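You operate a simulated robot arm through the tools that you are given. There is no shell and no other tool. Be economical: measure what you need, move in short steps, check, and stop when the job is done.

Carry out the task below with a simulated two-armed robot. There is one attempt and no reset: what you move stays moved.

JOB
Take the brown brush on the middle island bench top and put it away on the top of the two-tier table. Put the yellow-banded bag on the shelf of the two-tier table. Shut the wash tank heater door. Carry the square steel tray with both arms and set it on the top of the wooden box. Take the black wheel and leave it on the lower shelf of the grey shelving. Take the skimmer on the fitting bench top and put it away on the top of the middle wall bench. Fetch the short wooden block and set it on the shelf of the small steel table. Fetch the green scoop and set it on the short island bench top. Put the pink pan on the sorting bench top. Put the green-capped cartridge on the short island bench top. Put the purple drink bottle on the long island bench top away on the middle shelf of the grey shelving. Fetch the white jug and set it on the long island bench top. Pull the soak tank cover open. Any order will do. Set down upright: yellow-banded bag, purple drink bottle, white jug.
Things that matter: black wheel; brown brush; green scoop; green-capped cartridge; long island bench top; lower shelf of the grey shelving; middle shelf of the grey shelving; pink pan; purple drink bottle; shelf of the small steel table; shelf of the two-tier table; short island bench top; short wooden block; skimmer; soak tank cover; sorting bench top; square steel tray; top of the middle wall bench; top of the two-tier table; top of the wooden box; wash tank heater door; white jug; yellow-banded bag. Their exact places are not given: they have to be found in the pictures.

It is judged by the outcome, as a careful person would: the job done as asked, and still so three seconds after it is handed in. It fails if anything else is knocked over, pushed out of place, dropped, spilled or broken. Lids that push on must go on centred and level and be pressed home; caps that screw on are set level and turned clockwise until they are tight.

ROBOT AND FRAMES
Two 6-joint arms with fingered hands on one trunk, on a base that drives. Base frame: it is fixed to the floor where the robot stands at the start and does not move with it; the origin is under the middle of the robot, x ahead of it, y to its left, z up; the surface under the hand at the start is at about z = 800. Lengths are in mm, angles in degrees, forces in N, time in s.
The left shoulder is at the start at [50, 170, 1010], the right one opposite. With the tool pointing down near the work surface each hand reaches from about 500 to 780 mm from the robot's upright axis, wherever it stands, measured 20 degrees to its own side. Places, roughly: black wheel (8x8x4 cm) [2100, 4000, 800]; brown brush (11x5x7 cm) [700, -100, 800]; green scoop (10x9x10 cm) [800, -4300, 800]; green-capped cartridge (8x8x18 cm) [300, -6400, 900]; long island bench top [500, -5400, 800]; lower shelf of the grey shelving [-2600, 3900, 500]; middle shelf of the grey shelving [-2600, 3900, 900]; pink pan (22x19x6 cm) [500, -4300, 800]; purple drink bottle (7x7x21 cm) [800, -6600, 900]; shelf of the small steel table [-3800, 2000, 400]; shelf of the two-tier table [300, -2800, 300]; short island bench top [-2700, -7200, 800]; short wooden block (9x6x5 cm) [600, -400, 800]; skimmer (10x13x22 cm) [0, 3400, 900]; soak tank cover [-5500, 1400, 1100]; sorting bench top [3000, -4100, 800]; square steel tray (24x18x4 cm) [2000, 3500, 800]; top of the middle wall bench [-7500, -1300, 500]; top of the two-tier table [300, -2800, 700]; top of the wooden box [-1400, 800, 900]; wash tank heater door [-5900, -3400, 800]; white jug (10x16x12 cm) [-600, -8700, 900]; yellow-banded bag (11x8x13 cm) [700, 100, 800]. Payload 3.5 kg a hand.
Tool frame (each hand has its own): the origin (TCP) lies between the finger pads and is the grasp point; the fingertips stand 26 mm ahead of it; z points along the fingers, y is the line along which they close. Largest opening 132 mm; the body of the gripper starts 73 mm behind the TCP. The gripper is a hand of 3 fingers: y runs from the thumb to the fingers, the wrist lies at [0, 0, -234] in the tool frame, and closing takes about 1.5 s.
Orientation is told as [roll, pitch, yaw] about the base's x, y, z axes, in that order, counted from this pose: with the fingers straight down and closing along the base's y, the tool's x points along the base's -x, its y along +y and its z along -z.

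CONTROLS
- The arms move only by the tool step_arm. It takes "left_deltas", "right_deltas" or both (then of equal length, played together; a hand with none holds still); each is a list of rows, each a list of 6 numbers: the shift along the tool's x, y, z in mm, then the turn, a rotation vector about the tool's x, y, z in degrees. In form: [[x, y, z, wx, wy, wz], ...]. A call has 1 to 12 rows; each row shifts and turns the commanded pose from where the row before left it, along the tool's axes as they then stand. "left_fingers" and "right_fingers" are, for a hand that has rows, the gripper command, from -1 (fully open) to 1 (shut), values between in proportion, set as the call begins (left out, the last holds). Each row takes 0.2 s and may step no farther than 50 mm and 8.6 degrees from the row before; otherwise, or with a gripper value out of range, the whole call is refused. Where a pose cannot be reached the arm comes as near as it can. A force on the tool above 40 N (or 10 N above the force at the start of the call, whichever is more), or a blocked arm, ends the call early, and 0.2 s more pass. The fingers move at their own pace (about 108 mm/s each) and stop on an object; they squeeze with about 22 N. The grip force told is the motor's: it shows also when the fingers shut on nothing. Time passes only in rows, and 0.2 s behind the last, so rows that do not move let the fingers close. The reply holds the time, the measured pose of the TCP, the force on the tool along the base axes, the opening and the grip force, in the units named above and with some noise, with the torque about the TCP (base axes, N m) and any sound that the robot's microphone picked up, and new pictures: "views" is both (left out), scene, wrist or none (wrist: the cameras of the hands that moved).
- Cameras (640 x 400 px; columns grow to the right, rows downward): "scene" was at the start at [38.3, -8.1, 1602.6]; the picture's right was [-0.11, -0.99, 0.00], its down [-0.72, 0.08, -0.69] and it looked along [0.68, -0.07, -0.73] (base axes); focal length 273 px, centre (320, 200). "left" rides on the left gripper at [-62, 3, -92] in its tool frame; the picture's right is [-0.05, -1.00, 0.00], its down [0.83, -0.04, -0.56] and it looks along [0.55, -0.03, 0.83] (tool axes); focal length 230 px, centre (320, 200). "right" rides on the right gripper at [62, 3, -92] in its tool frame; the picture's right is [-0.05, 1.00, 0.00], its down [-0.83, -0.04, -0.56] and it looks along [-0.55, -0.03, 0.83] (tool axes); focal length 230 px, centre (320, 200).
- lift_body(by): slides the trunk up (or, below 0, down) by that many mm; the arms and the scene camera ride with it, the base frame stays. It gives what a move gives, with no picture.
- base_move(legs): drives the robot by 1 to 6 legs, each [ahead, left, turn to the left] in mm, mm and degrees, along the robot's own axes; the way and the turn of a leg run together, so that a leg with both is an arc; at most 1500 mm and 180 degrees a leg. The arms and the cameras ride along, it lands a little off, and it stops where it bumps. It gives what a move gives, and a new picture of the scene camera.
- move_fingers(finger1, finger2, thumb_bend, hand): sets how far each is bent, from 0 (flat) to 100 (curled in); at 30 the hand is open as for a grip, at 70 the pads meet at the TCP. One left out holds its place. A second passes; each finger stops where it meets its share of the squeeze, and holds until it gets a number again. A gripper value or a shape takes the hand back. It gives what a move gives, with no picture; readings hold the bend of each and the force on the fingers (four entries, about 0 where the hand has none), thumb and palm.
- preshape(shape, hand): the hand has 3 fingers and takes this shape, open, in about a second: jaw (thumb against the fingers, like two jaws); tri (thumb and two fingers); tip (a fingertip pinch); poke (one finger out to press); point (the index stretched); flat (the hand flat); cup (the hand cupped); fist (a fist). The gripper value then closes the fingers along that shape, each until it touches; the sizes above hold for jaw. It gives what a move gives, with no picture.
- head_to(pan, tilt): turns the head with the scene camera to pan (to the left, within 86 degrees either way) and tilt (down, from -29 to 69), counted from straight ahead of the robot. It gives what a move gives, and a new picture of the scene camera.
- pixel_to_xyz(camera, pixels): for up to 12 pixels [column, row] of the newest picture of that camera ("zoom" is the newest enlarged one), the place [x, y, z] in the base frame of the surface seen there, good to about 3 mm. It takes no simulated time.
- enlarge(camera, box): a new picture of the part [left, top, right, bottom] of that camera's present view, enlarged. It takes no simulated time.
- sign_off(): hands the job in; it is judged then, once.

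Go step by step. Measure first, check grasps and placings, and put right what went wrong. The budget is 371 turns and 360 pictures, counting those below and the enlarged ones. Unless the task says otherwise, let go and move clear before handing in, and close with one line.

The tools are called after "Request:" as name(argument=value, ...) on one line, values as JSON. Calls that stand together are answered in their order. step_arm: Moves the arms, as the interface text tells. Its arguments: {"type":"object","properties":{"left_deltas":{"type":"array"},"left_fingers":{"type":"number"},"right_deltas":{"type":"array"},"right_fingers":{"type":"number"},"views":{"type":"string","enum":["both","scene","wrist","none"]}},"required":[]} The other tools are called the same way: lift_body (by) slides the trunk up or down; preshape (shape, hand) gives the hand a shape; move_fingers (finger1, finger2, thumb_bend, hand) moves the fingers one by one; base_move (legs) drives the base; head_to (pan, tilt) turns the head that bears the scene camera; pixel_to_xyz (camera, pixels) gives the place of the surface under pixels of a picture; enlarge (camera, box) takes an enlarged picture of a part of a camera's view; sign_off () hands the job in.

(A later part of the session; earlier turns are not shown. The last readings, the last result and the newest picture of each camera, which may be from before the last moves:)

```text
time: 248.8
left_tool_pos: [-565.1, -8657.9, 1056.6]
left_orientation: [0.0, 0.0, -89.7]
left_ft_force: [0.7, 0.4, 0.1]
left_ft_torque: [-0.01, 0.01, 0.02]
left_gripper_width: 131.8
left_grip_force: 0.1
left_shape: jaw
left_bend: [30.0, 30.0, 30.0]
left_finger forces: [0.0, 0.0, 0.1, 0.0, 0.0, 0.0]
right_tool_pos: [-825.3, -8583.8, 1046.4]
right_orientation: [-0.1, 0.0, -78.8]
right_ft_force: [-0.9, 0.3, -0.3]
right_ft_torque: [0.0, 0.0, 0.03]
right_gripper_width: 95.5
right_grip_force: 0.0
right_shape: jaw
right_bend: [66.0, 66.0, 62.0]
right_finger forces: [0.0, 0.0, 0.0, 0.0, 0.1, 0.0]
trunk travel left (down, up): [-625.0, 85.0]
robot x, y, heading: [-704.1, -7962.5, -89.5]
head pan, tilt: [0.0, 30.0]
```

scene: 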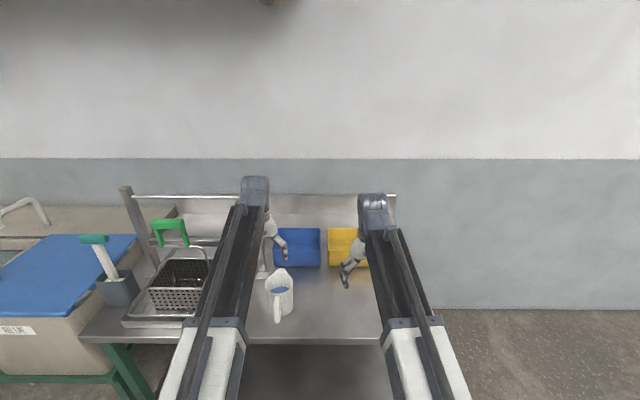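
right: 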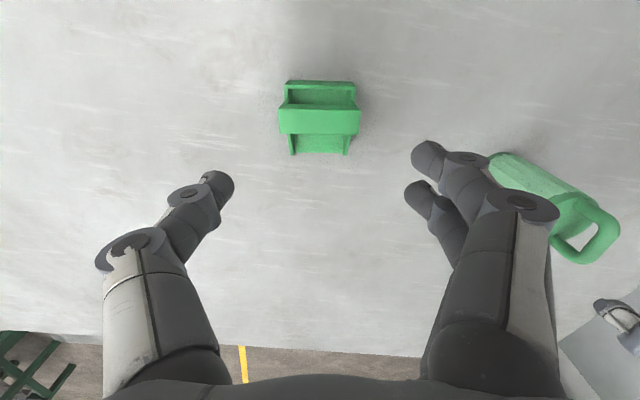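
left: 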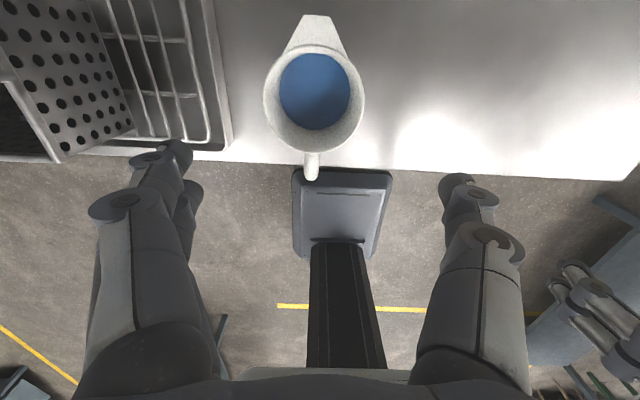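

The jug holds blue liquid, so it must stay level. I'll measure its rim and the wire rack beside it.

Request:
pixel_to_xyz(camera="left", pixels=[[267, 95], [362, 92], [315, 60], [315, 140], [312, 172], [315, 18], [228, 140], [212, 40], [195, 130], [180, 60], [315, 95]])

```text
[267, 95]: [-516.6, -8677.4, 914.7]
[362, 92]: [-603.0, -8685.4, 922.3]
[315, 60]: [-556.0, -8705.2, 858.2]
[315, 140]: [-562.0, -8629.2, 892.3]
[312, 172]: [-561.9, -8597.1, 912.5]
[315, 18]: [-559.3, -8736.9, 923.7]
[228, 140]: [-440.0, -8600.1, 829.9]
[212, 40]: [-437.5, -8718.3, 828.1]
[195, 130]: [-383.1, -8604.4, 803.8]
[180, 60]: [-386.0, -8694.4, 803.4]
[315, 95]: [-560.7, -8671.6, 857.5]
```

The jug centre is (-560,-8673), with liquid 62 mm below the rim. I'll centre, go down to TCP z 858 and close.

Request:
step_arm(left_deltas=[[-15, 5, 40, 0, 0, 0], [0, 0, 40, 0, 0, 0], [0, 0, 40, 0, 0, 0], [0, 0, 40, 0, 0, 0], [0, 0, 38, 0, 0, 0]], views="none")

Request:
step_arm(left_deltas=[[0, 0, 0, 0, 0, 0], [0, 0, 0, 0, 0, 0], [0, 0, 0, 0, 0, 0], [0, 0, 0, 0, 0, 0], [0, 0, 0, 0, 0, 0], [0, 0, 0, 0, 0, 0], [0, 0, 0, 0, 0, 0]], left_fingers=1, views="wrist")

```text
time: 250.0
left_tool_pos: [-560.6, -8674.8, 879.2]
left_orientation: [0.1, -0.6, -89.6]
left_ft_force: [-0.4, 6.4, 21.0]
left_ft_torque: [-0.21, -0.19, 0.07]
left_gripper_width: 131.2
left_grip_force: 0.1
left_shape: jaw
left_bend: [30.0, 30.0, 30.0]
left_finger forces: [7.4, 10.9, 0.0, 0.0, 15.9, 0.0]
right_tool_pos: [-824.9, -8583.9, 1048.3]
right_orientation: [-0.1, 0.1, -78.9]
right_ft_force: [0.3, -0.3, -0.5]
right_ft_torque: [0.03, 0.02, 0.0]
right_gripper_width: 95.4
right_grip_force: 0.0
right_shape: jaw
right_bend: [66.0, 66.0, 62.0]
right_finger forces: [0.0, 0.1, 0.0, 0.0, 0.0, 0.1]
trunk travel left (down, up): [-625.0, 85.0]
robot x, y, heading: [-701.4, -7961.3, -89.7]
head pan, tilt: [0.0, 30.0]
stopped in row 5 (left hand): the force on the tool passed its limit at 61 N (the readings are from after the stop); the commanded pose is now the measured one
```

```text
time: 251.6
left_tool_pos: [-560.8, -8674.3, 877.2]
left_orientation: [0.0, -0.8, -89.6]
left_ft_force: [6.4, -2.1, 34.0]
left_ft_torque: [-0.06, -0.38, 0.09]
left_gripper_width: 84.0
left_grip_force: 22.3
left_shape: jaw
left_bend: [71.0, 71.0, 69.0]
left_finger forces: [21.0, 24.6, 0.0, 0.1, 30.2, 0.0]
right_tool_pos: [-827.0, -8582.6, 1048.9]
right_orientation: [-0.1, -0.1, -79.0]
right_ft_force: [-0.1, -0.1, -0.3]
right_ft_torque: [-0.02, -0.04, 0.01]
right_gripper_width: 95.3
right_grip_force: 0.0
right_shape: jaw
right_bend: [66.0, 66.0, 62.0]
right_finger forces: [0.0, 0.0, 0.0, 0.1, 0.0, 0.1]
trunk travel left (down, up): [-625.0, 85.0]
robot x, y, heading: [-703.6, -7962.6, -89.7]
head pan, tilt: [0.0, 30.0]
```

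left: 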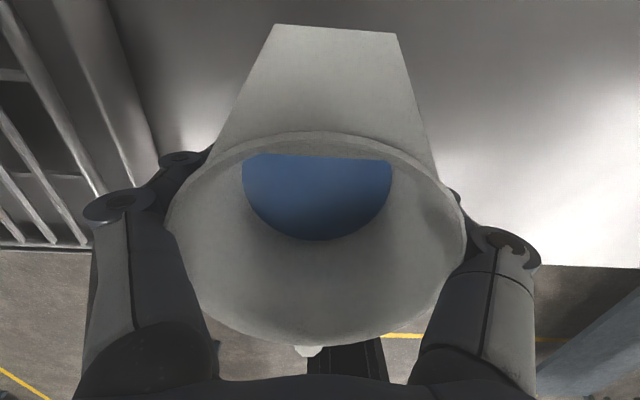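

The palm met the rim at z 879, slightly higher than planned. The fingers now grip the body at 84 mm. I'll lift gently and check that it's level.

Request:
step_arm(left_deltas=[[0, 0, -4, 0, 0, 0], [0, 0, -10, 0, 0, 0], [0, 0, -15, 0, 0, 0], [0, 0, -20, 0, 0, 0], [0, 0, -20, 0, 0, 0]], views="both")

```text
time: 252.8
left_tool_pos: [-560.1, -8675.0, 944.3]
left_orientation: [-0.1, -0.6, -89.7]
left_ft_force: [0.6, -0.8, -4.5]
left_ft_torque: [-0.02, 0.0, -0.01]
left_gripper_width: 84.0
left_grip_force: 22.0
left_shape: jaw
left_bend: [71.0, 71.0, 69.0]
left_finger forces: [14.5, 16.9, 0.1, 0.1, 27.8, 0.1]
right_tool_pos: [-826.2, -8584.8, 1046.4]
right_orientation: [-0.1, -0.1, -78.9]
right_ft_force: [0.5, -0.2, -0.4]
right_ft_torque: [0.02, -0.04, 0.0]
right_gripper_width: 95.2
right_grip_force: 0.1
right_shape: jaw
right_bend: [66.0, 66.0, 62.0]
right_finger forces: [0.0, 0.1, 0.0, 0.0, 0.1, 0.0]
trunk travel left (down, up): [-625.0, 85.0]
robot x, y, heading: [-703.2, -7966.2, -89.6]
head pan, tilt: [0.0, 30.0]
```

scene: 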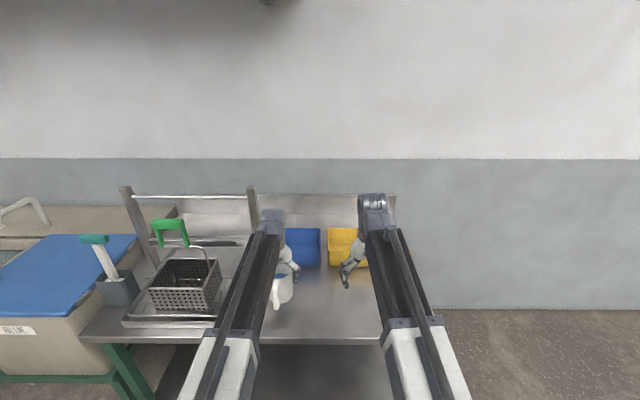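
left: 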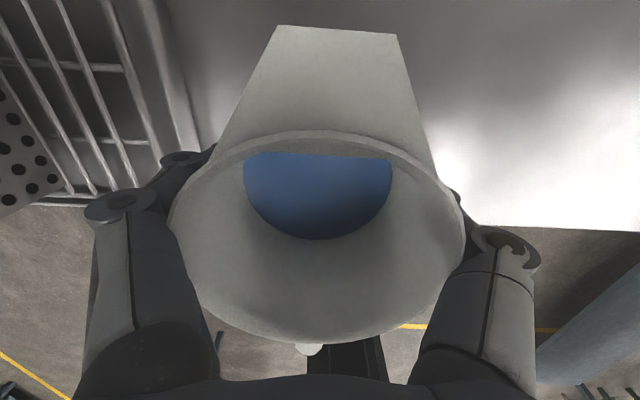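

The jug is held level (4.5 N). I'll raise it, back off and carry it to the island's south end, where the strip near (480,-6590) is free and the bottle is in reach too.

Request:
step_arm(left_deltas=[[0, 0, -20, 0, 0, 0], [0, 0, -20, 0, 0, 0], [0, 0, -20, 0, 0, 0]], views="none")

Request:
base_move(legs=[[-600, 0, 0], [0, 0, 60], [0, 0, 60], [0, 0, 60]])

```text
time: 253.6
left_tool_pos: [-560.6, -8674.0, 1003.9]
left_orientation: [-0.1, -0.5, -89.7]
left_ft_force: [0.4, 0.7, -4.3]
left_ft_torque: [-0.02, 0.03, 0.03]
left_gripper_width: 83.9
left_grip_force: 22.0
left_shape: jaw
left_bend: [71.0, 71.0, 69.0]
left_finger forces: [14.5, 16.6, 0.1, 0.0, 27.8, 0.0]
right_tool_pos: [-826.3, -8583.8, 1047.3]
right_orientation: [-0.2, 0.1, -79.0]
right_ft_force: [-0.2, -0.1, 0.0]
right_ft_torque: [0.01, 0.0, 0.03]
right_gripper_width: 95.3
right_grip_force: 0.1
right_shape: jaw
right_bend: [66.0, 66.0, 62.0]
right_finger forces: [0.1, 0.0, 0.0, 0.0, 0.1, 0.0]
trunk travel left (down, up): [-625.0, 85.0]
robot x, y, heading: [-700.5, -7961.8, -89.8]
head pan, tilt: [0.0, 30.0]
```

```text
time: 265.0
left_tool_pos: [-859.8, -6645.8, 1003.1]
left_orientation: [-0.2, -0.6, 91.5]
left_ft_force: [-0.5, -0.1, -5.0]
left_ft_torque: [-0.03, -0.02, -0.03]
left_gripper_width: 83.8
left_grip_force: 22.4
left_shape: jaw
left_bend: [71.0, 71.0, 69.0]
left_finger forces: [13.4, 15.4, 0.0, 0.1, 26.7, 0.1]
right_tool_pos: [-593.7, -6731.5, 1046.9]
right_orientation: [-0.1, -0.1, 102.3]
right_ft_force: [0.3, 0.3, 0.2]
right_ft_torque: [-0.02, 0.0, 0.0]
right_gripper_width: 95.4
right_grip_force: 0.1
right_shape: jaw
right_bend: [66.0, 66.0, 62.0]
right_finger forces: [0.0, 0.1, 0.1, 0.0, 0.0, 0.0]
trunk travel left (down, up): [-625.0, 85.0]
robot x, y, heading: [-706.7, -7355.4, 91.6]
head pan, tilt: [0.0, 30.0]
```

scene: 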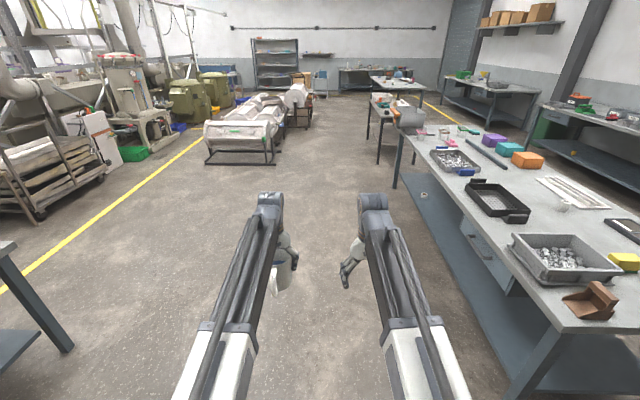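

I'll back 170 first so the jug stays clear of the brown block, then strafe right and come in.

Request:
base_move(legs=[[-170, 0, -1.6], [0, -1340, 0]])

Request:
head_to(pan=0, tilt=45)

```text
time: 272.7
left_tool_pos: [509.0, -6825.9, 1003.1]
left_orientation: [-0.1, -0.6, 88.6]
left_ft_force: [-0.5, -0.3, -4.1]
left_ft_torque: [0.03, 0.0, 0.01]
left_gripper_width: 83.8
left_grip_force: 21.7
left_shape: jaw
left_bend: [71.0, 71.0, 69.0]
left_finger forces: [13.3, 15.5, 0.1, 0.1, 26.6, 0.0]
right_tool_pos: [769.8, -6923.2, 1046.6]
right_orientation: [-0.1, -0.1, 99.4]
right_ft_force: [1.1, 0.6, 0.7]
right_ft_torque: [-0.02, 0.04, 0.02]
right_gripper_width: 95.4
right_grip_force: 0.0
right_shape: jaw
right_bend: [66.0, 66.0, 62.0]
right_finger forces: [0.1, 0.1, 0.1, 0.0, 0.0, 0.0]
trunk travel left (down, up): [-625.0, 85.0]
robot x, y, heading: [625.7, -7542.6, 89.0]
head pan, tilt: [0.0, 30.0]
```

scene: 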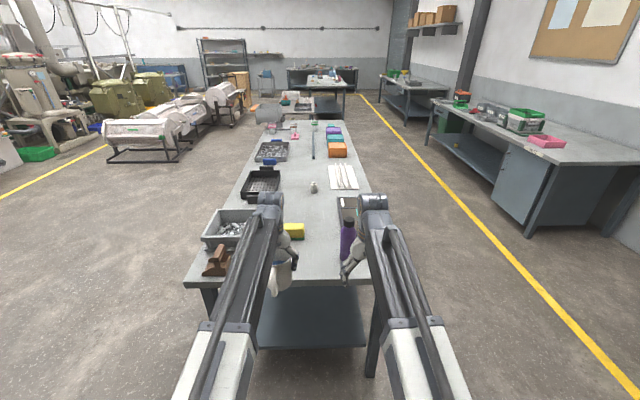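

```text
time: 273.5
left_tool_pos: [507.7, -6825.9, 1002.8]
left_orientation: [-0.1, -0.5, 88.5]
left_ft_force: [0.1, 0.1, -4.1]
left_ft_torque: [0.06, -0.01, -0.05]
left_gripper_width: 83.8
left_grip_force: 22.2
left_shape: jaw
left_bend: [71.0, 71.0, 69.0]
left_finger forces: [13.2, 15.4, 0.0, 0.0, 26.7, 0.1]
right_tool_pos: [770.5, -6923.5, 1047.1]
right_orientation: [-0.1, 0.1, 99.2]
right_ft_force: [0.4, 0.4, 0.0]
right_ft_torque: [-0.02, 0.01, 0.03]
right_gripper_width: 95.2
right_grip_force: 0.0
right_shape: jaw
right_bend: [66.0, 66.0, 62.0]
right_finger forces: [0.1, 0.0, 0.0, 0.0, 0.0, 0.0]
trunk travel left (down, up): [-625.0, 85.0]
robot x, y, heading: [629.8, -7543.6, 88.5]
head pan, tilt: [0.0, 45.0]
```

scene: 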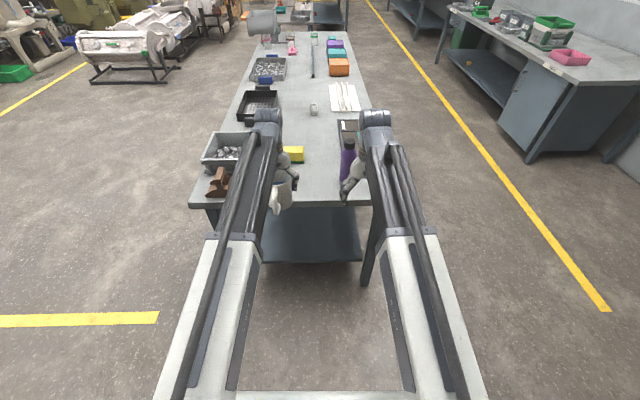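

I'll raise the right hand above the bottle's height, then drive in 246 mm.

Request:
step_arm(right_deltas=[[0, 0, -25, 0, 0, 0], [0, 0, -25, 0, 0, 0], [0, 0, 0, 0, 0, 8], [0, 0, 0, 0, 0, 3]], right_fingers=-1, views="none")

Request:
base_move(legs=[[246, 0, 1]])

Request:
pixel_to_xyz(camera="scene", pixels=[[300, 215], [320, 235], [320, 250]])

```text
time: 274.5
left_tool_pos: [508.3, -6824.9, 1003.7]
left_orientation: [-0.1, -0.5, 88.6]
left_ft_force: [0.4, 0.7, -4.5]
left_ft_torque: [0.0, -0.04, -0.01]
left_gripper_width: 83.8
left_grip_force: 21.5
left_shape: jaw
left_bend: [71.0, 71.0, 69.0]
left_finger forces: [13.4, 15.4, 0.0, 0.0, 26.6, 0.0]
right_tool_pos: [770.3, -6923.5, 1098.1]
right_orientation: [-0.1, 0.1, 88.4]
right_ft_force: [0.6, -0.2, 0.1]
right_ft_torque: [0.03, 0.01, 0.03]
right_gripper_width: 132.0
right_grip_force: 0.1
right_shape: jaw
right_bend: [30.0, 30.0, 30.0]
right_finger forces: [0.0, 0.0, 0.0, 0.1, 0.0, 0.0]
trunk travel left (down, up): [-625.0, 85.0]
robot x, y, heading: [626.5, -7545.5, 88.4]
head pan, tilt: [0.0, 45.0]
```

```text
time: 276.3
left_tool_pos: [498.2, -6580.7, 1003.5]
left_orientation: [0.0, -0.4, 89.7]
left_ft_force: [0.0, 0.6, -4.7]
left_ft_torque: [0.01, 0.01, 0.01]
left_gripper_width: 84.2
left_grip_force: 21.6
left_shape: jaw
left_bend: [71.0, 71.0, 69.0]
left_finger forces: [13.3, 15.5, 0.0, 0.0, 26.6, 0.0]
right_tool_pos: [763.0, -6674.1, 1096.8]
right_orientation: [-0.1, 0.2, 89.2]
right_ft_force: [-0.7, -0.5, -0.8]
right_ft_torque: [-0.02, 0.0, -0.03]
right_gripper_width: 132.0
right_grip_force: 0.0
right_shape: jaw
right_bend: [30.0, 30.0, 30.0]
right_finger forces: [0.0, 0.0, 0.1, 0.0, 0.0, 0.1]
trunk travel left (down, up): [-625.0, 85.0]
robot x, y, heading: [630.8, -7296.0, 89.6]
head pan, tilt: [0.0, 45.0]
```

scene: 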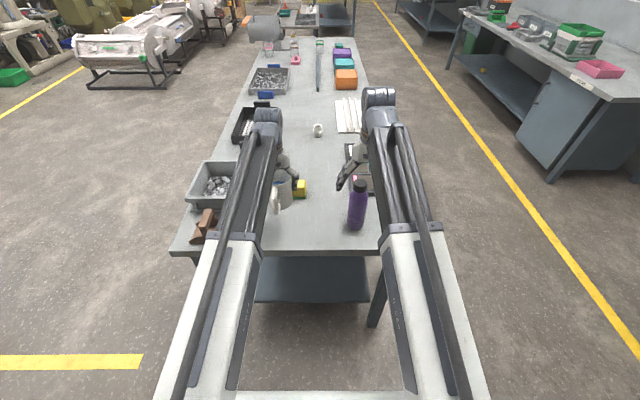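

```text
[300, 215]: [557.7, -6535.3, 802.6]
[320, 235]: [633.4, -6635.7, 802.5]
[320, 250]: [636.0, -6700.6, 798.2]
```

The table is at z 802. I'll lower the jug to just above contact, then ease down.

Request:
step_arm(left_deltas=[[0, 0, 30, 0, 0, 0], [0, 0, 30, 0, 0, 0], [0, 0, 30, 0, 0, 0], [0, 0, 20, 0, 0, 0], [0, 0, 9, 0, 0, 0], [0, 0, 3, 0, 0, 0], [0, 0, 2, 0, 0, 0]], views="both")

```text
time: 277.9
left_tool_pos: [499.8, -6581.2, 881.0]
left_orientation: [-0.1, -0.6, 89.6]
left_ft_force: [-0.4, -0.4, -4.9]
left_ft_torque: [0.04, 0.01, -0.01]
left_gripper_width: 83.6
left_grip_force: 21.8
left_shape: jaw
left_bend: [71.0, 71.0, 69.0]
left_finger forces: [13.2, 15.5, 0.0, 0.0, 26.6, 0.0]
right_tool_pos: [762.7, -6675.1, 1097.1]
right_orientation: [-0.2, 0.0, 89.3]
right_ft_force: [-0.4, 0.0, 0.5]
right_ft_torque: [0.02, 0.03, 0.0]
right_gripper_width: 131.8
right_grip_force: 0.0
right_shape: jaw
right_bend: [30.0, 30.0, 30.0]
right_finger forces: [0.1, 0.0, 0.1, 0.0, 0.0, 0.0]
trunk travel left (down, up): [-625.0, 85.0]
robot x, y, heading: [628.1, -7292.7, 89.5]
head pan, tilt: [0.0, 45.0]
```

scene: 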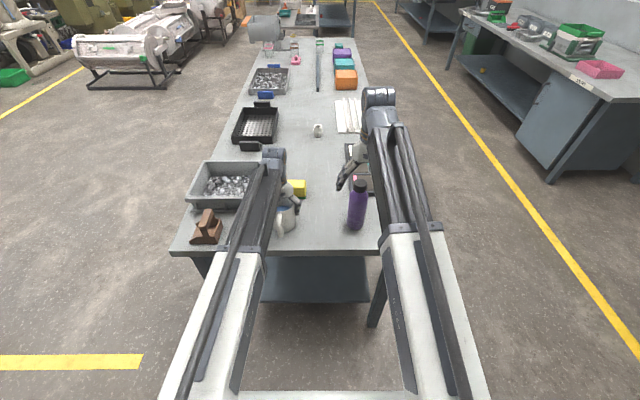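
left: 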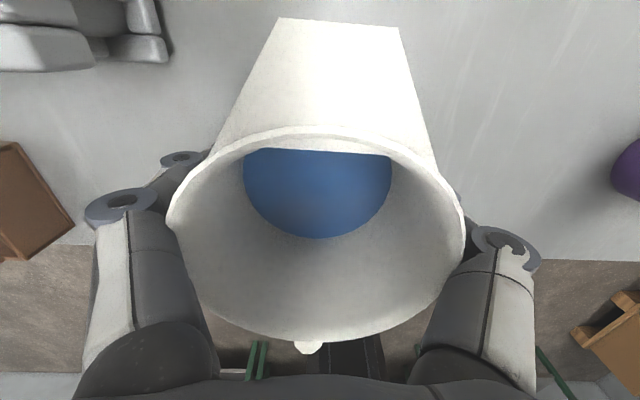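

It's nearly down. I'll ease it the last millimetres.

Request:
step_arm(left_deltas=[[0, 0, 1.2, 0, 0, 0], [0, 0, 1.2, 0, 0, 0], [0, 0, 0, 0, 0, 0]], views="none")

```text
time: 278.7
left_tool_pos: [500.1, -6580.6, 878.8]
left_orientation: [0.0, -0.7, 89.6]
left_ft_force: [-1.0, -0.1, 8.6]
left_ft_torque: [0.07, 0.13, -0.01]
left_gripper_width: 83.5
left_grip_force: 22.3
left_shape: jaw
left_bend: [71.0, 71.0, 69.0]
left_finger forces: [14.3, 16.8, 0.0, 0.0, 27.8, 0.0]
right_tool_pos: [763.2, -6676.0, 1098.2]
right_orientation: [-0.1, -0.1, 89.3]
right_ft_force: [0.1, 0.1, 0.6]
right_ft_torque: [0.0, 0.0, 0.02]
right_gripper_width: 131.9
right_grip_force: 0.1
right_shape: jaw
right_bend: [30.0, 30.0, 30.0]
right_finger forces: [0.0, 0.0, 0.0, 0.0, 0.1, 0.0]
trunk travel left (down, up): [-625.0, 85.0]
robot x, y, heading: [629.3, -7297.0, 89.6]
head pan, tilt: [0.0, 45.0]
```

It's in contact (+8.6 N). I'll release and lift off.

Request:
step_arm(left_deltas=[[0, 0, 0, 0, 0, 0], [0, 0, 0, 0, 0, 0], [0, 0, 0, 0, 0, 0], [0, 0, 0, 0, 0, 0]], left_fingers=-0.8, views="none")

Request:
step_arm(left_deltas=[[0, 0, -20, 0, 0, 0], [0, 0, -35, 0, 0, 0], [0, 0, -40, 0, 0, 0], [0, 0, -40, 0, 0, 0], [0, 0, -40, 0, 0, 0]], views="both")

```text
time: 279.7
left_tool_pos: [498.9, -6582.3, 878.7]
left_orientation: [-0.1, -0.6, 89.6]
left_ft_force: [0.8, 1.6, 10.5]
left_ft_torque: [-0.06, 0.05, 0.01]
left_gripper_width: 118.4
left_grip_force: 0.0
left_shape: jaw
left_bend: [48.0, 48.0, 44.0]
left_finger forces: [1.8, 3.2, 0.0, 0.0, 5.4, 0.0]
right_tool_pos: [763.9, -6675.2, 1099.4]
right_orientation: [-0.1, 0.0, 89.3]
right_ft_force: [-0.2, 0.6, 0.6]
right_ft_torque: [0.01, -0.02, -0.02]
right_gripper_width: 132.0
right_grip_force: 0.0
right_shape: jaw
right_bend: [30.0, 30.0, 30.0]
right_finger forces: [0.0, 0.1, 0.0, 0.0, 0.0, 0.1]
trunk travel left (down, up): [-625.0, 85.0]
robot x, y, heading: [633.5, -7296.1, 89.7]
head pan, tilt: [0.0, 45.0]
```

```text
time: 280.9
left_tool_pos: [498.8, -6581.4, 1052.9]
left_orientation: [-0.1, -0.6, 89.7]
left_ft_force: [0.9, -0.2, 0.1]
left_ft_torque: [-0.02, 0.0, -0.01]
left_gripper_width: 118.6
left_grip_force: 0.0
left_shape: jaw
left_bend: [48.0, 48.0, 44.0]
left_finger forces: [0.0, 0.0, 0.0, 0.0, 0.0, 0.0]
right_tool_pos: [762.1, -6673.7, 1097.8]
right_orientation: [-0.1, 0.1, 89.3]
right_ft_force: [0.6, 0.0, 0.2]
right_ft_torque: [-0.02, 0.02, 0.02]
right_gripper_width: 132.1
right_grip_force: 0.0
right_shape: jaw
right_bend: [30.0, 30.0, 30.0]
right_finger forces: [0.1, 0.1, 0.0, 0.0, 0.0, 0.1]
trunk travel left (down, up): [-625.0, 85.0]
robot x, y, heading: [627.7, -7295.2, 89.6]
head pan, tilt: [0.0, 45.0]
```

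scene: 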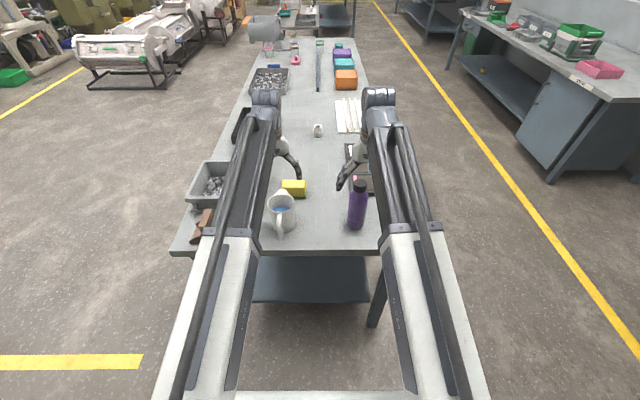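
left: 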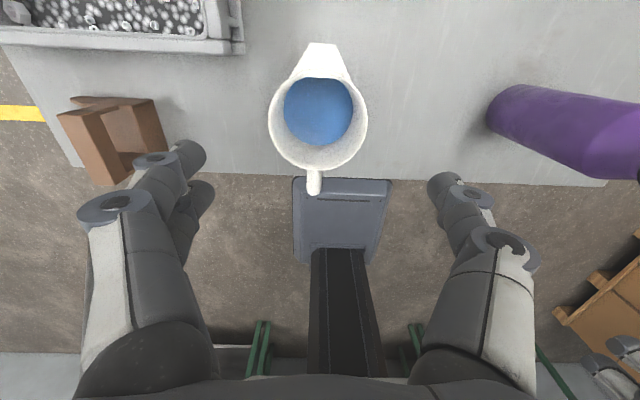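

The jug stands on the island. I'll measure the bottle, at (358,205), then back off for a tilted grasp.

Request:
pixel_to_xyz(camera="scene", pixels=[[357, 190], [350, 210], [364, 210], [357, 210], [357, 222], [357, 182], [375, 180]])

Request:
base_move(legs=[[-190, 20, 0]])

```text
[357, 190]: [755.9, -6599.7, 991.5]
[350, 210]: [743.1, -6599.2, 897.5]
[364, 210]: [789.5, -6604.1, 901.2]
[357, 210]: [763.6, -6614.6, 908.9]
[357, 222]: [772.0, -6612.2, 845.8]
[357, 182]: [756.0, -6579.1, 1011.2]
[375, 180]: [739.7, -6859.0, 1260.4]
```

```text
time: 282.4
left_tool_pos: [479.4, -6772.9, 1052.5]
left_orientation: [-0.1, -0.6, 89.5]
left_ft_force: [0.7, -0.3, 0.2]
left_ft_torque: [0.05, 0.01, 0.0]
left_gripper_width: 118.7
left_grip_force: 0.0
left_shape: jaw
left_bend: [48.0, 48.0, 44.0]
left_finger forces: [0.0, 0.0, 0.1, 0.0, 0.1, 0.1]
right_tool_pos: [742.0, -6866.5, 1097.4]
right_orientation: [-0.1, -0.1, 89.2]
right_ft_force: [-0.9, 0.0, 0.4]
right_ft_torque: [-0.01, 0.03, 0.02]
right_gripper_width: 132.0
right_grip_force: 0.1
right_shape: jaw
right_bend: [30.0, 30.0, 30.0]
right_finger forces: [0.0, 0.1, 0.0, 0.0, 0.0, 0.0]
trunk travel left (down, up): [-625.0, 85.0]
robot x, y, heading: [608.0, -7487.3, 89.3]
head pan, tilt: [0.0, 45.0]
```

scene: 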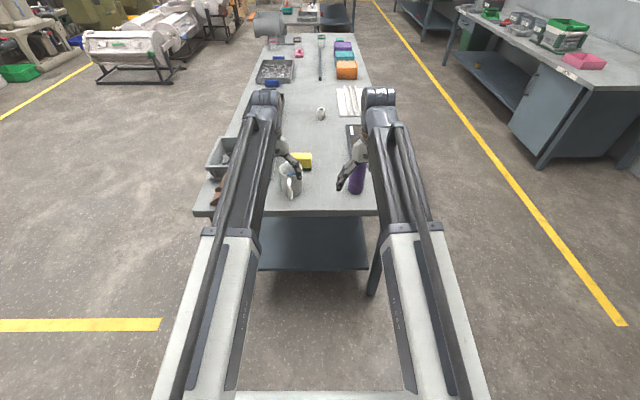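

The bottle axis is about (767,-6580), z 802–1011. I'll extend the right hand and tip it to pitch -60.

Request:
step_arm(right_deltas=[[-30, -7, 10, 0, 0, 0], [-30, -7, 10, 0, 0, 0], [-30, -6, 10, 0, 0, 0], [-30, -6, 10, 0, 0, 0], [0, 0, 0, 0, -8.5, 0], [0, 0, 0, 0, -8.5, 0], [0, 0, 0, 0, -8.5, 0], [0, 0, 0, 0, -8.6, 0], [0, 0, 0, 0, -8.6, 0], [0, 0, 0, 0, -8.6, 0], [0, 0, 0, 0, -8.6, 0]], views="wrist")

```text
time: 284.8
left_tool_pos: [478.2, -6772.0, 1051.7]
left_orientation: [-0.1, -0.7, 89.4]
left_ft_force: [0.7, 0.4, 0.1]
left_ft_torque: [0.0, 0.05, 0.05]
left_gripper_width: 118.4
left_grip_force: 0.0
left_shape: jaw
left_bend: [48.0, 48.0, 44.0]
left_finger forces: [0.0, 0.0, 0.1, 0.0, 0.0, 0.1]
right_tool_pos: [768.7, -6759.0, 1054.0]
right_orientation: [-0.2, -60.0, 89.5]
right_ft_force: [0.1, -0.5, -0.1]
right_ft_torque: [0.01, 0.01, 0.0]
right_gripper_width: 132.0
right_grip_force: 0.0
right_shape: jaw
right_bend: [30.0, 30.0, 30.0]
right_finger forces: [0.0, 0.0, 0.0, 0.0, 0.0, 0.0]
right hand out of reach, approached as far as the arm can: row 4
trunk travel left (down, up): [-625.0, 85.0]
robot x, y, heading: [611.9, -7487.2, 89.6]
head pan, tilt: [0.0, 45.0]
```

right: 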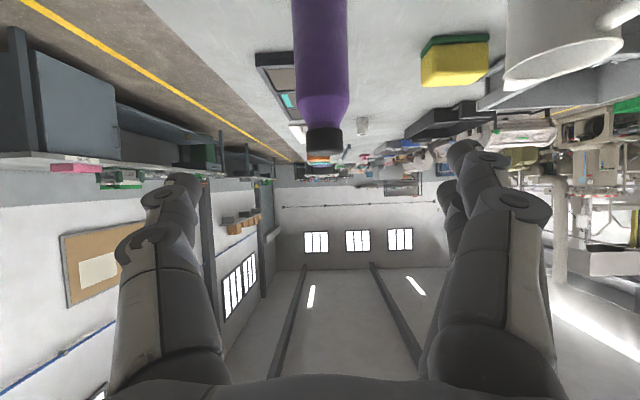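

The bottle is centred between the fingers; this camera hangs underneath, so the view is inverted. I'll drop 64 mm, then slide in along the fingers.

Request:
step_arm(right_deltas=[[27.7, 0, 16, 0, 0, 0], [27.7, 0, 16, 0, 0, 0], [0, 0, 40, 0, 0, 0], [0, 0, 40, 0, 0, 0], [0, 0, 40, 0, 0, 0]], views="both")

```text
time: 286.0
left_tool_pos: [479.9, -6771.9, 1050.5]
left_orientation: [0.0, -0.6, 89.5]
left_ft_force: [-0.5, 0.7, -0.1]
left_ft_torque: [-0.03, -0.05, 0.0]
left_gripper_width: 118.8
left_grip_force: 0.1
left_shape: jaw
left_bend: [48.0, 48.0, 44.0]
left_finger forces: [0.1, 0.0, 0.0, 0.0, 0.0, 0.0]
right_tool_pos: [770.8, -6652.8, 928.6]
right_orientation: [-0.2, -59.9, 89.5]
right_ft_force: [0.7, 0.1, 0.5]
right_ft_torque: [0.03, 0.01, 0.0]
right_gripper_width: 131.7
right_grip_force: 0.1
right_shape: jaw
right_bend: [30.0, 30.0, 30.0]
right_finger forces: [0.1, 0.1, 0.1, 0.0, 0.1, 0.1]
trunk travel left (down, up): [-625.0, 85.0]
robot x, y, heading: [607.1, -7487.0, 89.8]
head pan, tilt: [0.0, 45.0]
```

scene: 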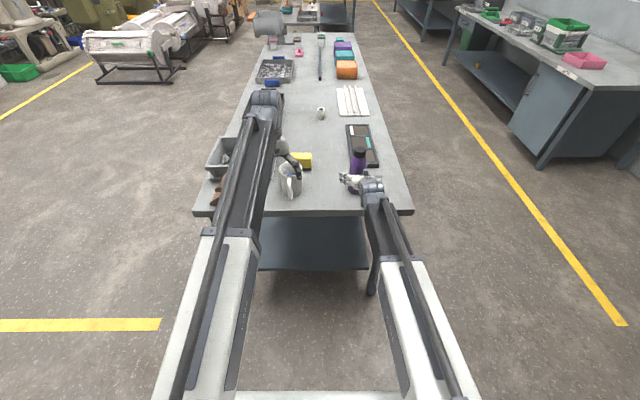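
right: 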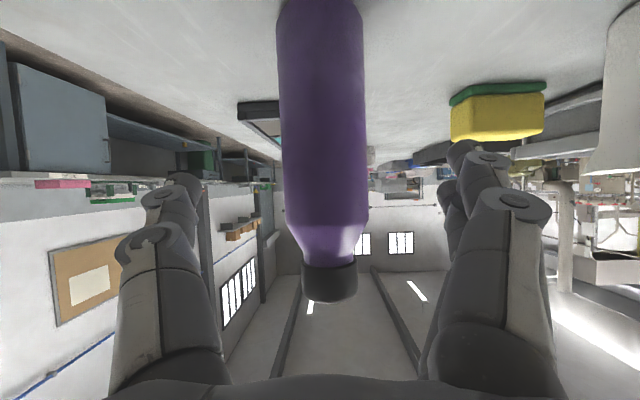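

It's aligned. I'll advance 82 mm more and close.

Request:
step_arm(right_deltas=[[0, 2, 41, 0, 0, 0], [0, 0, 41, 0, 0, 0]], views="none")

Request:
step_arm(right_deltas=[[0, 0, 0, 0, 0, 0], [0, 0, 0, 0, 0, 0], [0, 0, 0, 0, 0, 0], [0, 0, 0, 0, 0, 0], [0, 0, 0, 0, 0, 0], [0, 0, 0, 0, 0, 0], [0, 0, 0, 0, 0, 0]], right_fingers=1, views="none")

Request:
step_arm(right_deltas=[[-17.3, 0, -10, 0, 0, 0], [-34.6, 0, -20, 0, 0, 0], [-34.6, 0, -20, 0, 0, 0]], views="both")

```text
time: 286.6
left_tool_pos: [479.8, -6772.3, 1050.7]
left_orientation: [-0.2, -0.6, 89.5]
left_ft_force: [-0.2, -0.5, -0.2]
left_ft_torque: [-0.01, 0.04, 0.0]
left_gripper_width: 118.7
left_grip_force: 0.0
left_shape: jaw
left_bend: [48.0, 48.0, 44.0]
left_finger forces: [0.1, 0.0, 0.0, 0.0, 0.0, 0.1]
right_tool_pos: [770.1, -6582.5, 887.2]
right_orientation: [-0.3, -59.8, 89.4]
right_ft_force: [1.5, -0.2, 0.2]
right_ft_torque: [0.01, 0.0, -0.03]
right_gripper_width: 132.0
right_grip_force: 0.0
right_shape: jaw
right_bend: [30.0, 30.0, 30.0]
right_finger forces: [0.0, 0.1, 0.0, 0.0, 0.0, 0.0]
trunk travel left (down, up): [-625.0, 85.0]
robot x, y, heading: [610.1, -7488.1, 89.5]
head pan, tilt: [0.0, 45.0]
```

```text
time: 288.2
left_tool_pos: [479.5, -6772.5, 1051.0]
left_orientation: [-0.1, -0.6, 89.6]
left_ft_force: [-0.7, -0.7, 0.2]
left_ft_torque: [0.02, 0.01, -0.02]
left_gripper_width: 118.5
left_grip_force: 0.0
left_shape: jaw
left_bend: [48.0, 48.0, 44.0]
left_finger forces: [0.0, 0.1, 0.0, 0.1, 0.0, 0.0]
right_tool_pos: [770.4, -6582.1, 888.8]
right_orientation: [-0.1, -59.9, 89.5]
right_ft_force: [-0.4, 1.5, -0.2]
right_ft_torque: [-0.02, 0.04, 0.0]
right_gripper_width: 54.1
right_grip_force: 21.6
right_shape: jaw
right_bend: [73.0, 73.0, 70.0]
right_finger forces: [9.9, 9.5, 0.1, 0.0, 19.2, 0.0]
trunk travel left (down, up): [-625.0, 85.0]
robot x, y, heading: [607.2, -7485.5, 89.6]
head pan, tilt: [0.0, 45.0]
```

```text
time: 289.0
left_tool_pos: [478.3, -6773.2, 1051.6]
left_orientation: [-0.1, -0.6, 89.5]
left_ft_force: [-0.5, -0.2, 0.0]
left_ft_torque: [0.0, 0.02, 0.05]
left_gripper_width: 118.6
left_grip_force: 0.0
left_shape: jaw
left_bend: [48.0, 48.0, 44.0]
left_finger forces: [0.0, 0.1, 0.1, 0.0, 0.0, 0.0]
right_tool_pos: [769.9, -6583.9, 989.9]
right_orientation: [-0.2, -59.8, 89.3]
right_ft_force: [0.9, 0.2, -3.2]
right_ft_torque: [-0.01, -0.02, 0.0]
right_gripper_width: 54.0
right_grip_force: 21.7
right_shape: jaw
right_bend: [73.0, 74.0, 70.0]
right_finger forces: [10.2, 9.1, 0.1, 0.0, 18.2, 0.1]
trunk travel left (down, up): [-625.0, 85.0]
robot x, y, heading: [612.1, -7490.0, 89.6]
head pan, tilt: [0.0, 45.0]
```

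scene: 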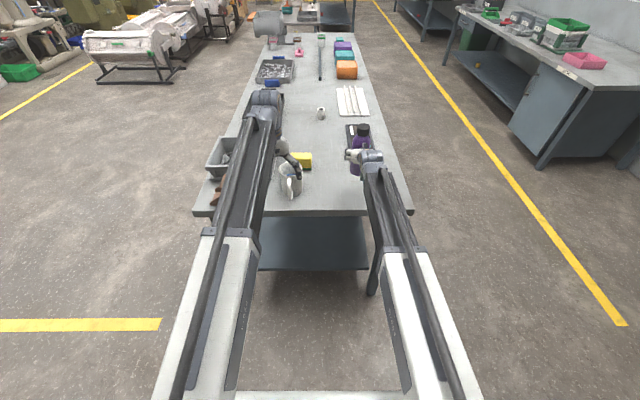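
right: 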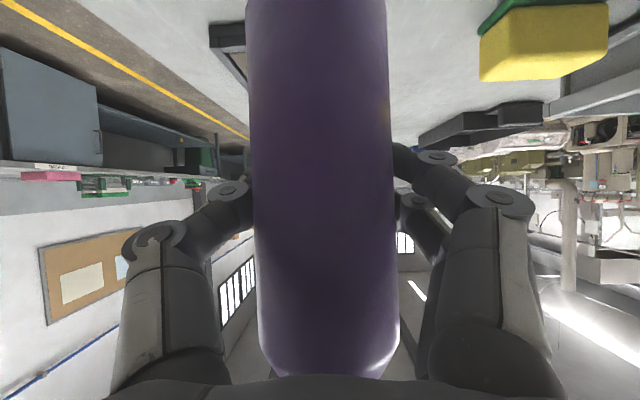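

The bottle is held (3.2 N). I'll back clear, go west, then drive north along x of about -610.

Request:
base_move(legs=[[-210, 0, 0.5], [0, 1220, 0]])

Request:
base_move(legs=[[1400, 0, 0], [1400, 0, 0]])

```text
time: 296.5
left_tool_pos: [-760.7, -6980.7, 1051.0]
left_orientation: [0.0, -0.5, 89.9]
left_ft_force: [-0.3, 0.7, -0.6]
left_ft_torque: [-0.01, -0.01, -0.01]
left_gripper_width: 118.7
left_grip_force: 0.1
left_shape: jaw
left_bend: [48.0, 48.0, 44.0]
left_finger forces: [0.0, 0.0, 0.0, 0.0, 0.0, 0.0]
right_tool_pos: [-471.6, -6789.9, 990.7]
right_orientation: [-0.3, -59.9, 89.7]
right_ft_force: [-1.0, 0.9, -3.5]
right_ft_torque: [-0.03, -0.04, -0.02]
right_gripper_width: 54.3
right_grip_force: 22.8
right_shape: jaw
right_bend: [73.0, 74.0, 70.0]
right_finger forces: [10.1, 9.1, 0.0, 0.1, 18.1, 0.0]
trunk travel left (down, up): [-625.0, 85.0]
robot x, y, heading: [-628.1, -7694.9, 90.0]
head pan, tilt: [0.0, 45.0]
```

scene: 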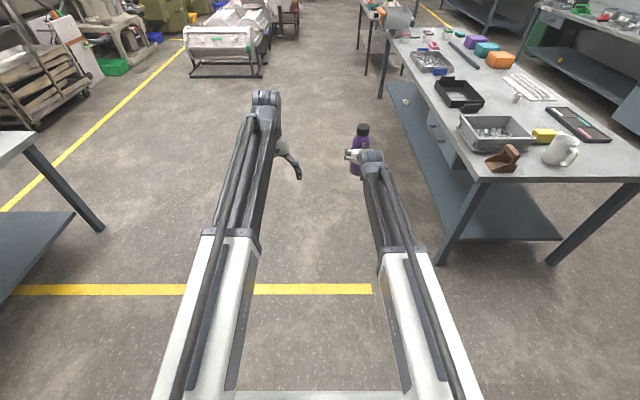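

```text
time: 310.2
left_tool_pos: [-752.4, -4152.3, 1051.7]
left_orientation: [-0.1, -0.7, 90.0]
left_ft_force: [-0.8, 0.7, 0.7]
left_ft_torque: [-0.04, -0.01, -0.01]
left_gripper_width: 118.7
left_grip_force: 0.1
left_shape: jaw
left_bend: [48.0, 48.0, 44.0]
left_finger forces: [0.0, 0.0, 0.1, 0.1, 0.0, 0.0]
right_tool_pos: [-462.5, -3960.9, 990.3]
right_orientation: [-0.2, -59.8, 90.0]
right_ft_force: [-0.4, -0.1, -4.5]
right_ft_torque: [0.01, -0.01, 0.02]
right_gripper_width: 54.2
right_grip_force: 21.5
right_shape: jaw
right_bend: [73.0, 74.0, 70.0]
right_finger forces: [10.2, 9.0, 0.1, 0.0, 18.1, 0.0]
trunk travel left (down, up): [-625.0, 85.0]
robot x, y, heading: [-616.6, -4866.2, 90.3]
head pan, tilt: [0.0, 45.0]
```

scene: 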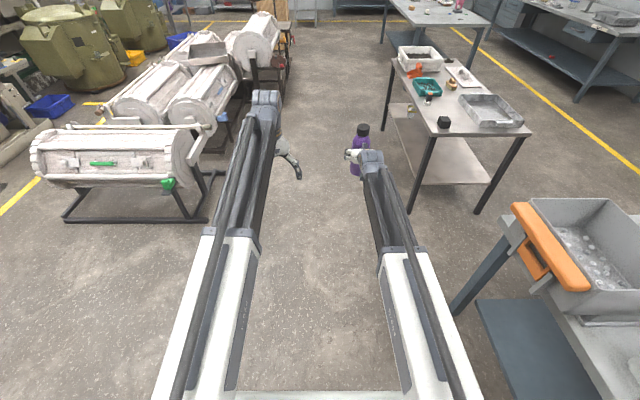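

The corridor continues between the rollers and the two-tier table. I'll measure the rollers' near edges.

Request:
pixel_to_xyz(camera="scene", pixels=[[218, 180], [205, 215], [195, 160], [238, 95], [290, 50], [400, 60], [290, 75]])

```text
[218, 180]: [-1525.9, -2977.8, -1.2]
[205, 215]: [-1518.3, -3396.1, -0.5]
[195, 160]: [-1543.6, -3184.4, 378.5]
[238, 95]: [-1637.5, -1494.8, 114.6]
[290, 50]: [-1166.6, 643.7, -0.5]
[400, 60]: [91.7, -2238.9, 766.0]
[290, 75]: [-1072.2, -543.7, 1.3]
```

It's all clear of my path. I'll go on north to y of about -540.

Request:
base_move(legs=[[1440, 0, 0], [1440, -40, 0], [1440, 0, 0]])

Request:
head_to(pan=20, tilt=20)

```text
time: 330.8
left_tool_pos: [-584.7, 158.1, 1051.5]
left_orientation: [0.0, -0.6, 86.7]
left_ft_force: [-0.3, -0.5, -0.2]
left_ft_torque: [-0.02, 0.03, -0.01]
left_gripper_width: 118.4
left_grip_force: 0.1
left_shape: jaw
left_bend: [48.0, 48.0, 44.0]
left_finger forces: [0.0, 0.0, 0.1, 0.0, 0.0, 0.1]
right_tool_pos: [-285.4, 333.7, 990.5]
right_orientation: [-0.2, -59.8, 86.7]
right_ft_force: [0.0, 0.2, -4.0]
right_ft_torque: [0.03, -0.03, 0.02]
right_gripper_width: 54.3
right_grip_force: 22.5
right_shape: jaw
right_bend: [73.0, 74.0, 70.0]
right_finger forces: [10.3, 8.9, 0.1, 0.1, 17.8, 0.0]
trunk travel left (down, up): [-625.0, 85.0]
robot x, y, heading: [-485.9, -563.8, 86.8]
head pan, tilt: [0.0, 45.0]
```

scene: 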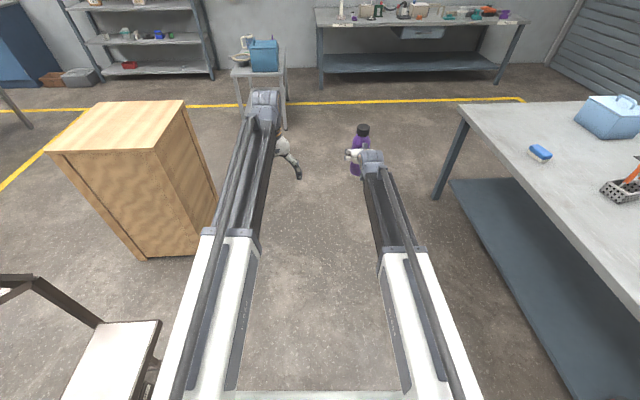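

```text
time: 331.7
left_tool_pos: [-585.3, 158.7, 1051.1]
left_orientation: [0.1, -0.6, 86.8]
left_ft_force: [0.8, 0.2, -0.2]
left_ft_torque: [0.02, 0.04, -0.03]
left_gripper_width: 118.6
left_grip_force: 0.0
left_shape: jaw
left_bend: [48.0, 48.0, 44.0]
left_finger forces: [0.0, 0.0, 0.0, 0.0, 0.0, 0.0]
right_tool_pos: [-285.7, 333.0, 990.6]
right_orientation: [-0.1, -59.8, 86.7]
right_ft_force: [0.0, 0.2, -4.1]
right_ft_torque: [0.04, 0.0, 0.01]
right_gripper_width: 54.1
right_grip_force: 22.0
right_shape: jaw
right_bend: [73.0, 74.0, 70.0]
right_finger forces: [10.2, 8.9, 0.0, 0.0, 17.9, 0.0]
trunk travel left (down, up): [-625.0, 85.0]
robot x, y, heading: [-488.1, -561.5, 87.0]
head pan, tilt: [20.0, 20.0]
```

scene: 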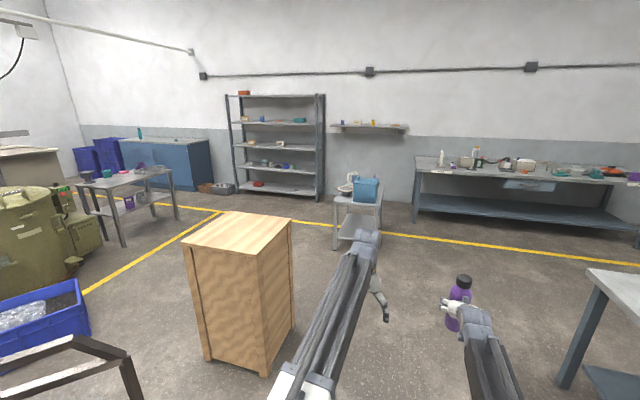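

I see the wooden box, the grey shelving and, at (125,190), the small steel table. First the block: I'll turn right to face the bench and move in.

Request:
pixel_to_xyz(camera="scene", pixels=[[240, 240], [195, 245], [260, 255], [290, 225], [245, 100], [300, 172], [265, 190], [125, 185], [140, 205], [85, 187], [355, 195], [355, 235]])

Request:
base_move(legs=[[0, 0, -87], [390, 20, 0]])

Request:
head_to(pan=0, tilt=48)

```text
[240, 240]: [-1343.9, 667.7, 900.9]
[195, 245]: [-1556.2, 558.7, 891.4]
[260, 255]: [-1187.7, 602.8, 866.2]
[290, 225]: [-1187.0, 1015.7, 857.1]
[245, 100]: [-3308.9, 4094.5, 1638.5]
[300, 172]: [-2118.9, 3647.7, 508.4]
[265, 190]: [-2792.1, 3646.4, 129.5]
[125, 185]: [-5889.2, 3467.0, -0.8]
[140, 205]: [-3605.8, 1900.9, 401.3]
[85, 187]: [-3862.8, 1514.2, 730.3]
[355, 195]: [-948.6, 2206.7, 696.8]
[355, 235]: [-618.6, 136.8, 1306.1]
```

```text
time: 337.9
left_tool_pos: [617.1, -406.4, 1051.0]
left_orientation: [0.0, -0.6, -0.1]
left_ft_force: [0.3, -0.2, -0.3]
left_ft_torque: [-0.02, 0.01, 0.01]
left_gripper_width: 118.7
left_grip_force: 0.1
left_shape: jaw
left_bend: [48.0, 48.0, 44.0]
left_finger forces: [0.0, 0.0, 0.0, 0.0, 0.0, 0.1]
right_tool_pos: [807.8, -696.1, 987.7]
right_orientation: [-0.2, -59.8, -0.2]
right_ft_force: [-0.1, -0.3, -4.7]
right_ft_torque: [-0.01, 0.0, 0.0]
right_gripper_width: 53.6
right_grip_force: 21.8
right_shape: jaw
right_bend: [73.0, 74.0, 70.0]
right_finger forces: [10.2, 8.8, 0.1, 0.0, 17.7, 0.0]
trunk travel left (down, up): [-625.0, 85.0]
robot x, y, heading: [-98.2, -536.0, 0.1]
head pan, tilt: [20.0, 20.0]
```

scene: 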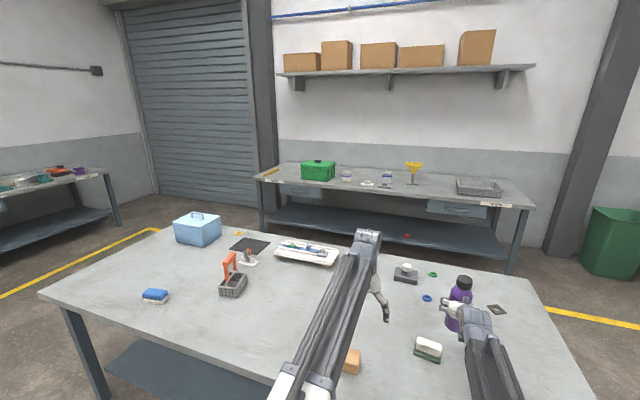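

```text
time: 338.8
left_tool_pos: [615.4, -406.6, 1051.0]
left_orientation: [0.0, -0.6, -0.1]
left_ft_force: [-0.5, -0.7, 0.1]
left_ft_torque: [0.03, 0.03, 0.02]
left_gripper_width: 118.6
left_grip_force: 0.0
left_shape: jaw
left_bend: [48.0, 48.0, 44.0]
left_finger forces: [0.1, 0.0, 0.0, 0.1, 0.1, 0.0]
right_tool_pos: [806.5, -696.6, 988.9]
right_orientation: [-0.2, -59.8, -0.2]
right_ft_force: [0.1, 0.6, -4.3]
right_ft_torque: [0.01, -0.03, -0.01]
right_gripper_width: 53.7
right_grip_force: 22.3
right_shape: jaw
right_bend: [73.0, 74.0, 70.0]
right_finger forces: [10.2, 8.7, 0.0, 0.0, 17.7, 0.1]
trunk travel left (down, up): [-625.0, 85.0]
robot x, y, heading: [-94.7, -539.7, 0.0]
head pan, tilt: [0.0, 48.0]
```

scene: 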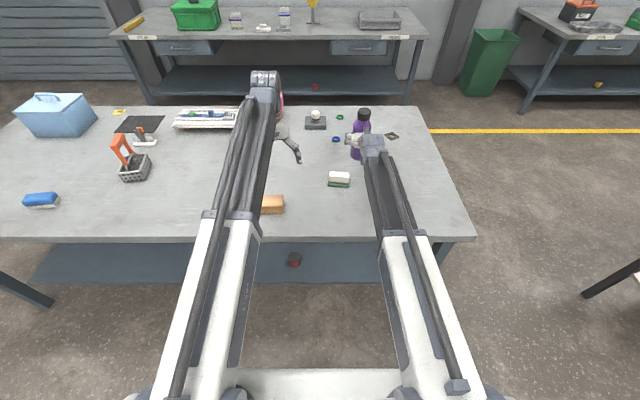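

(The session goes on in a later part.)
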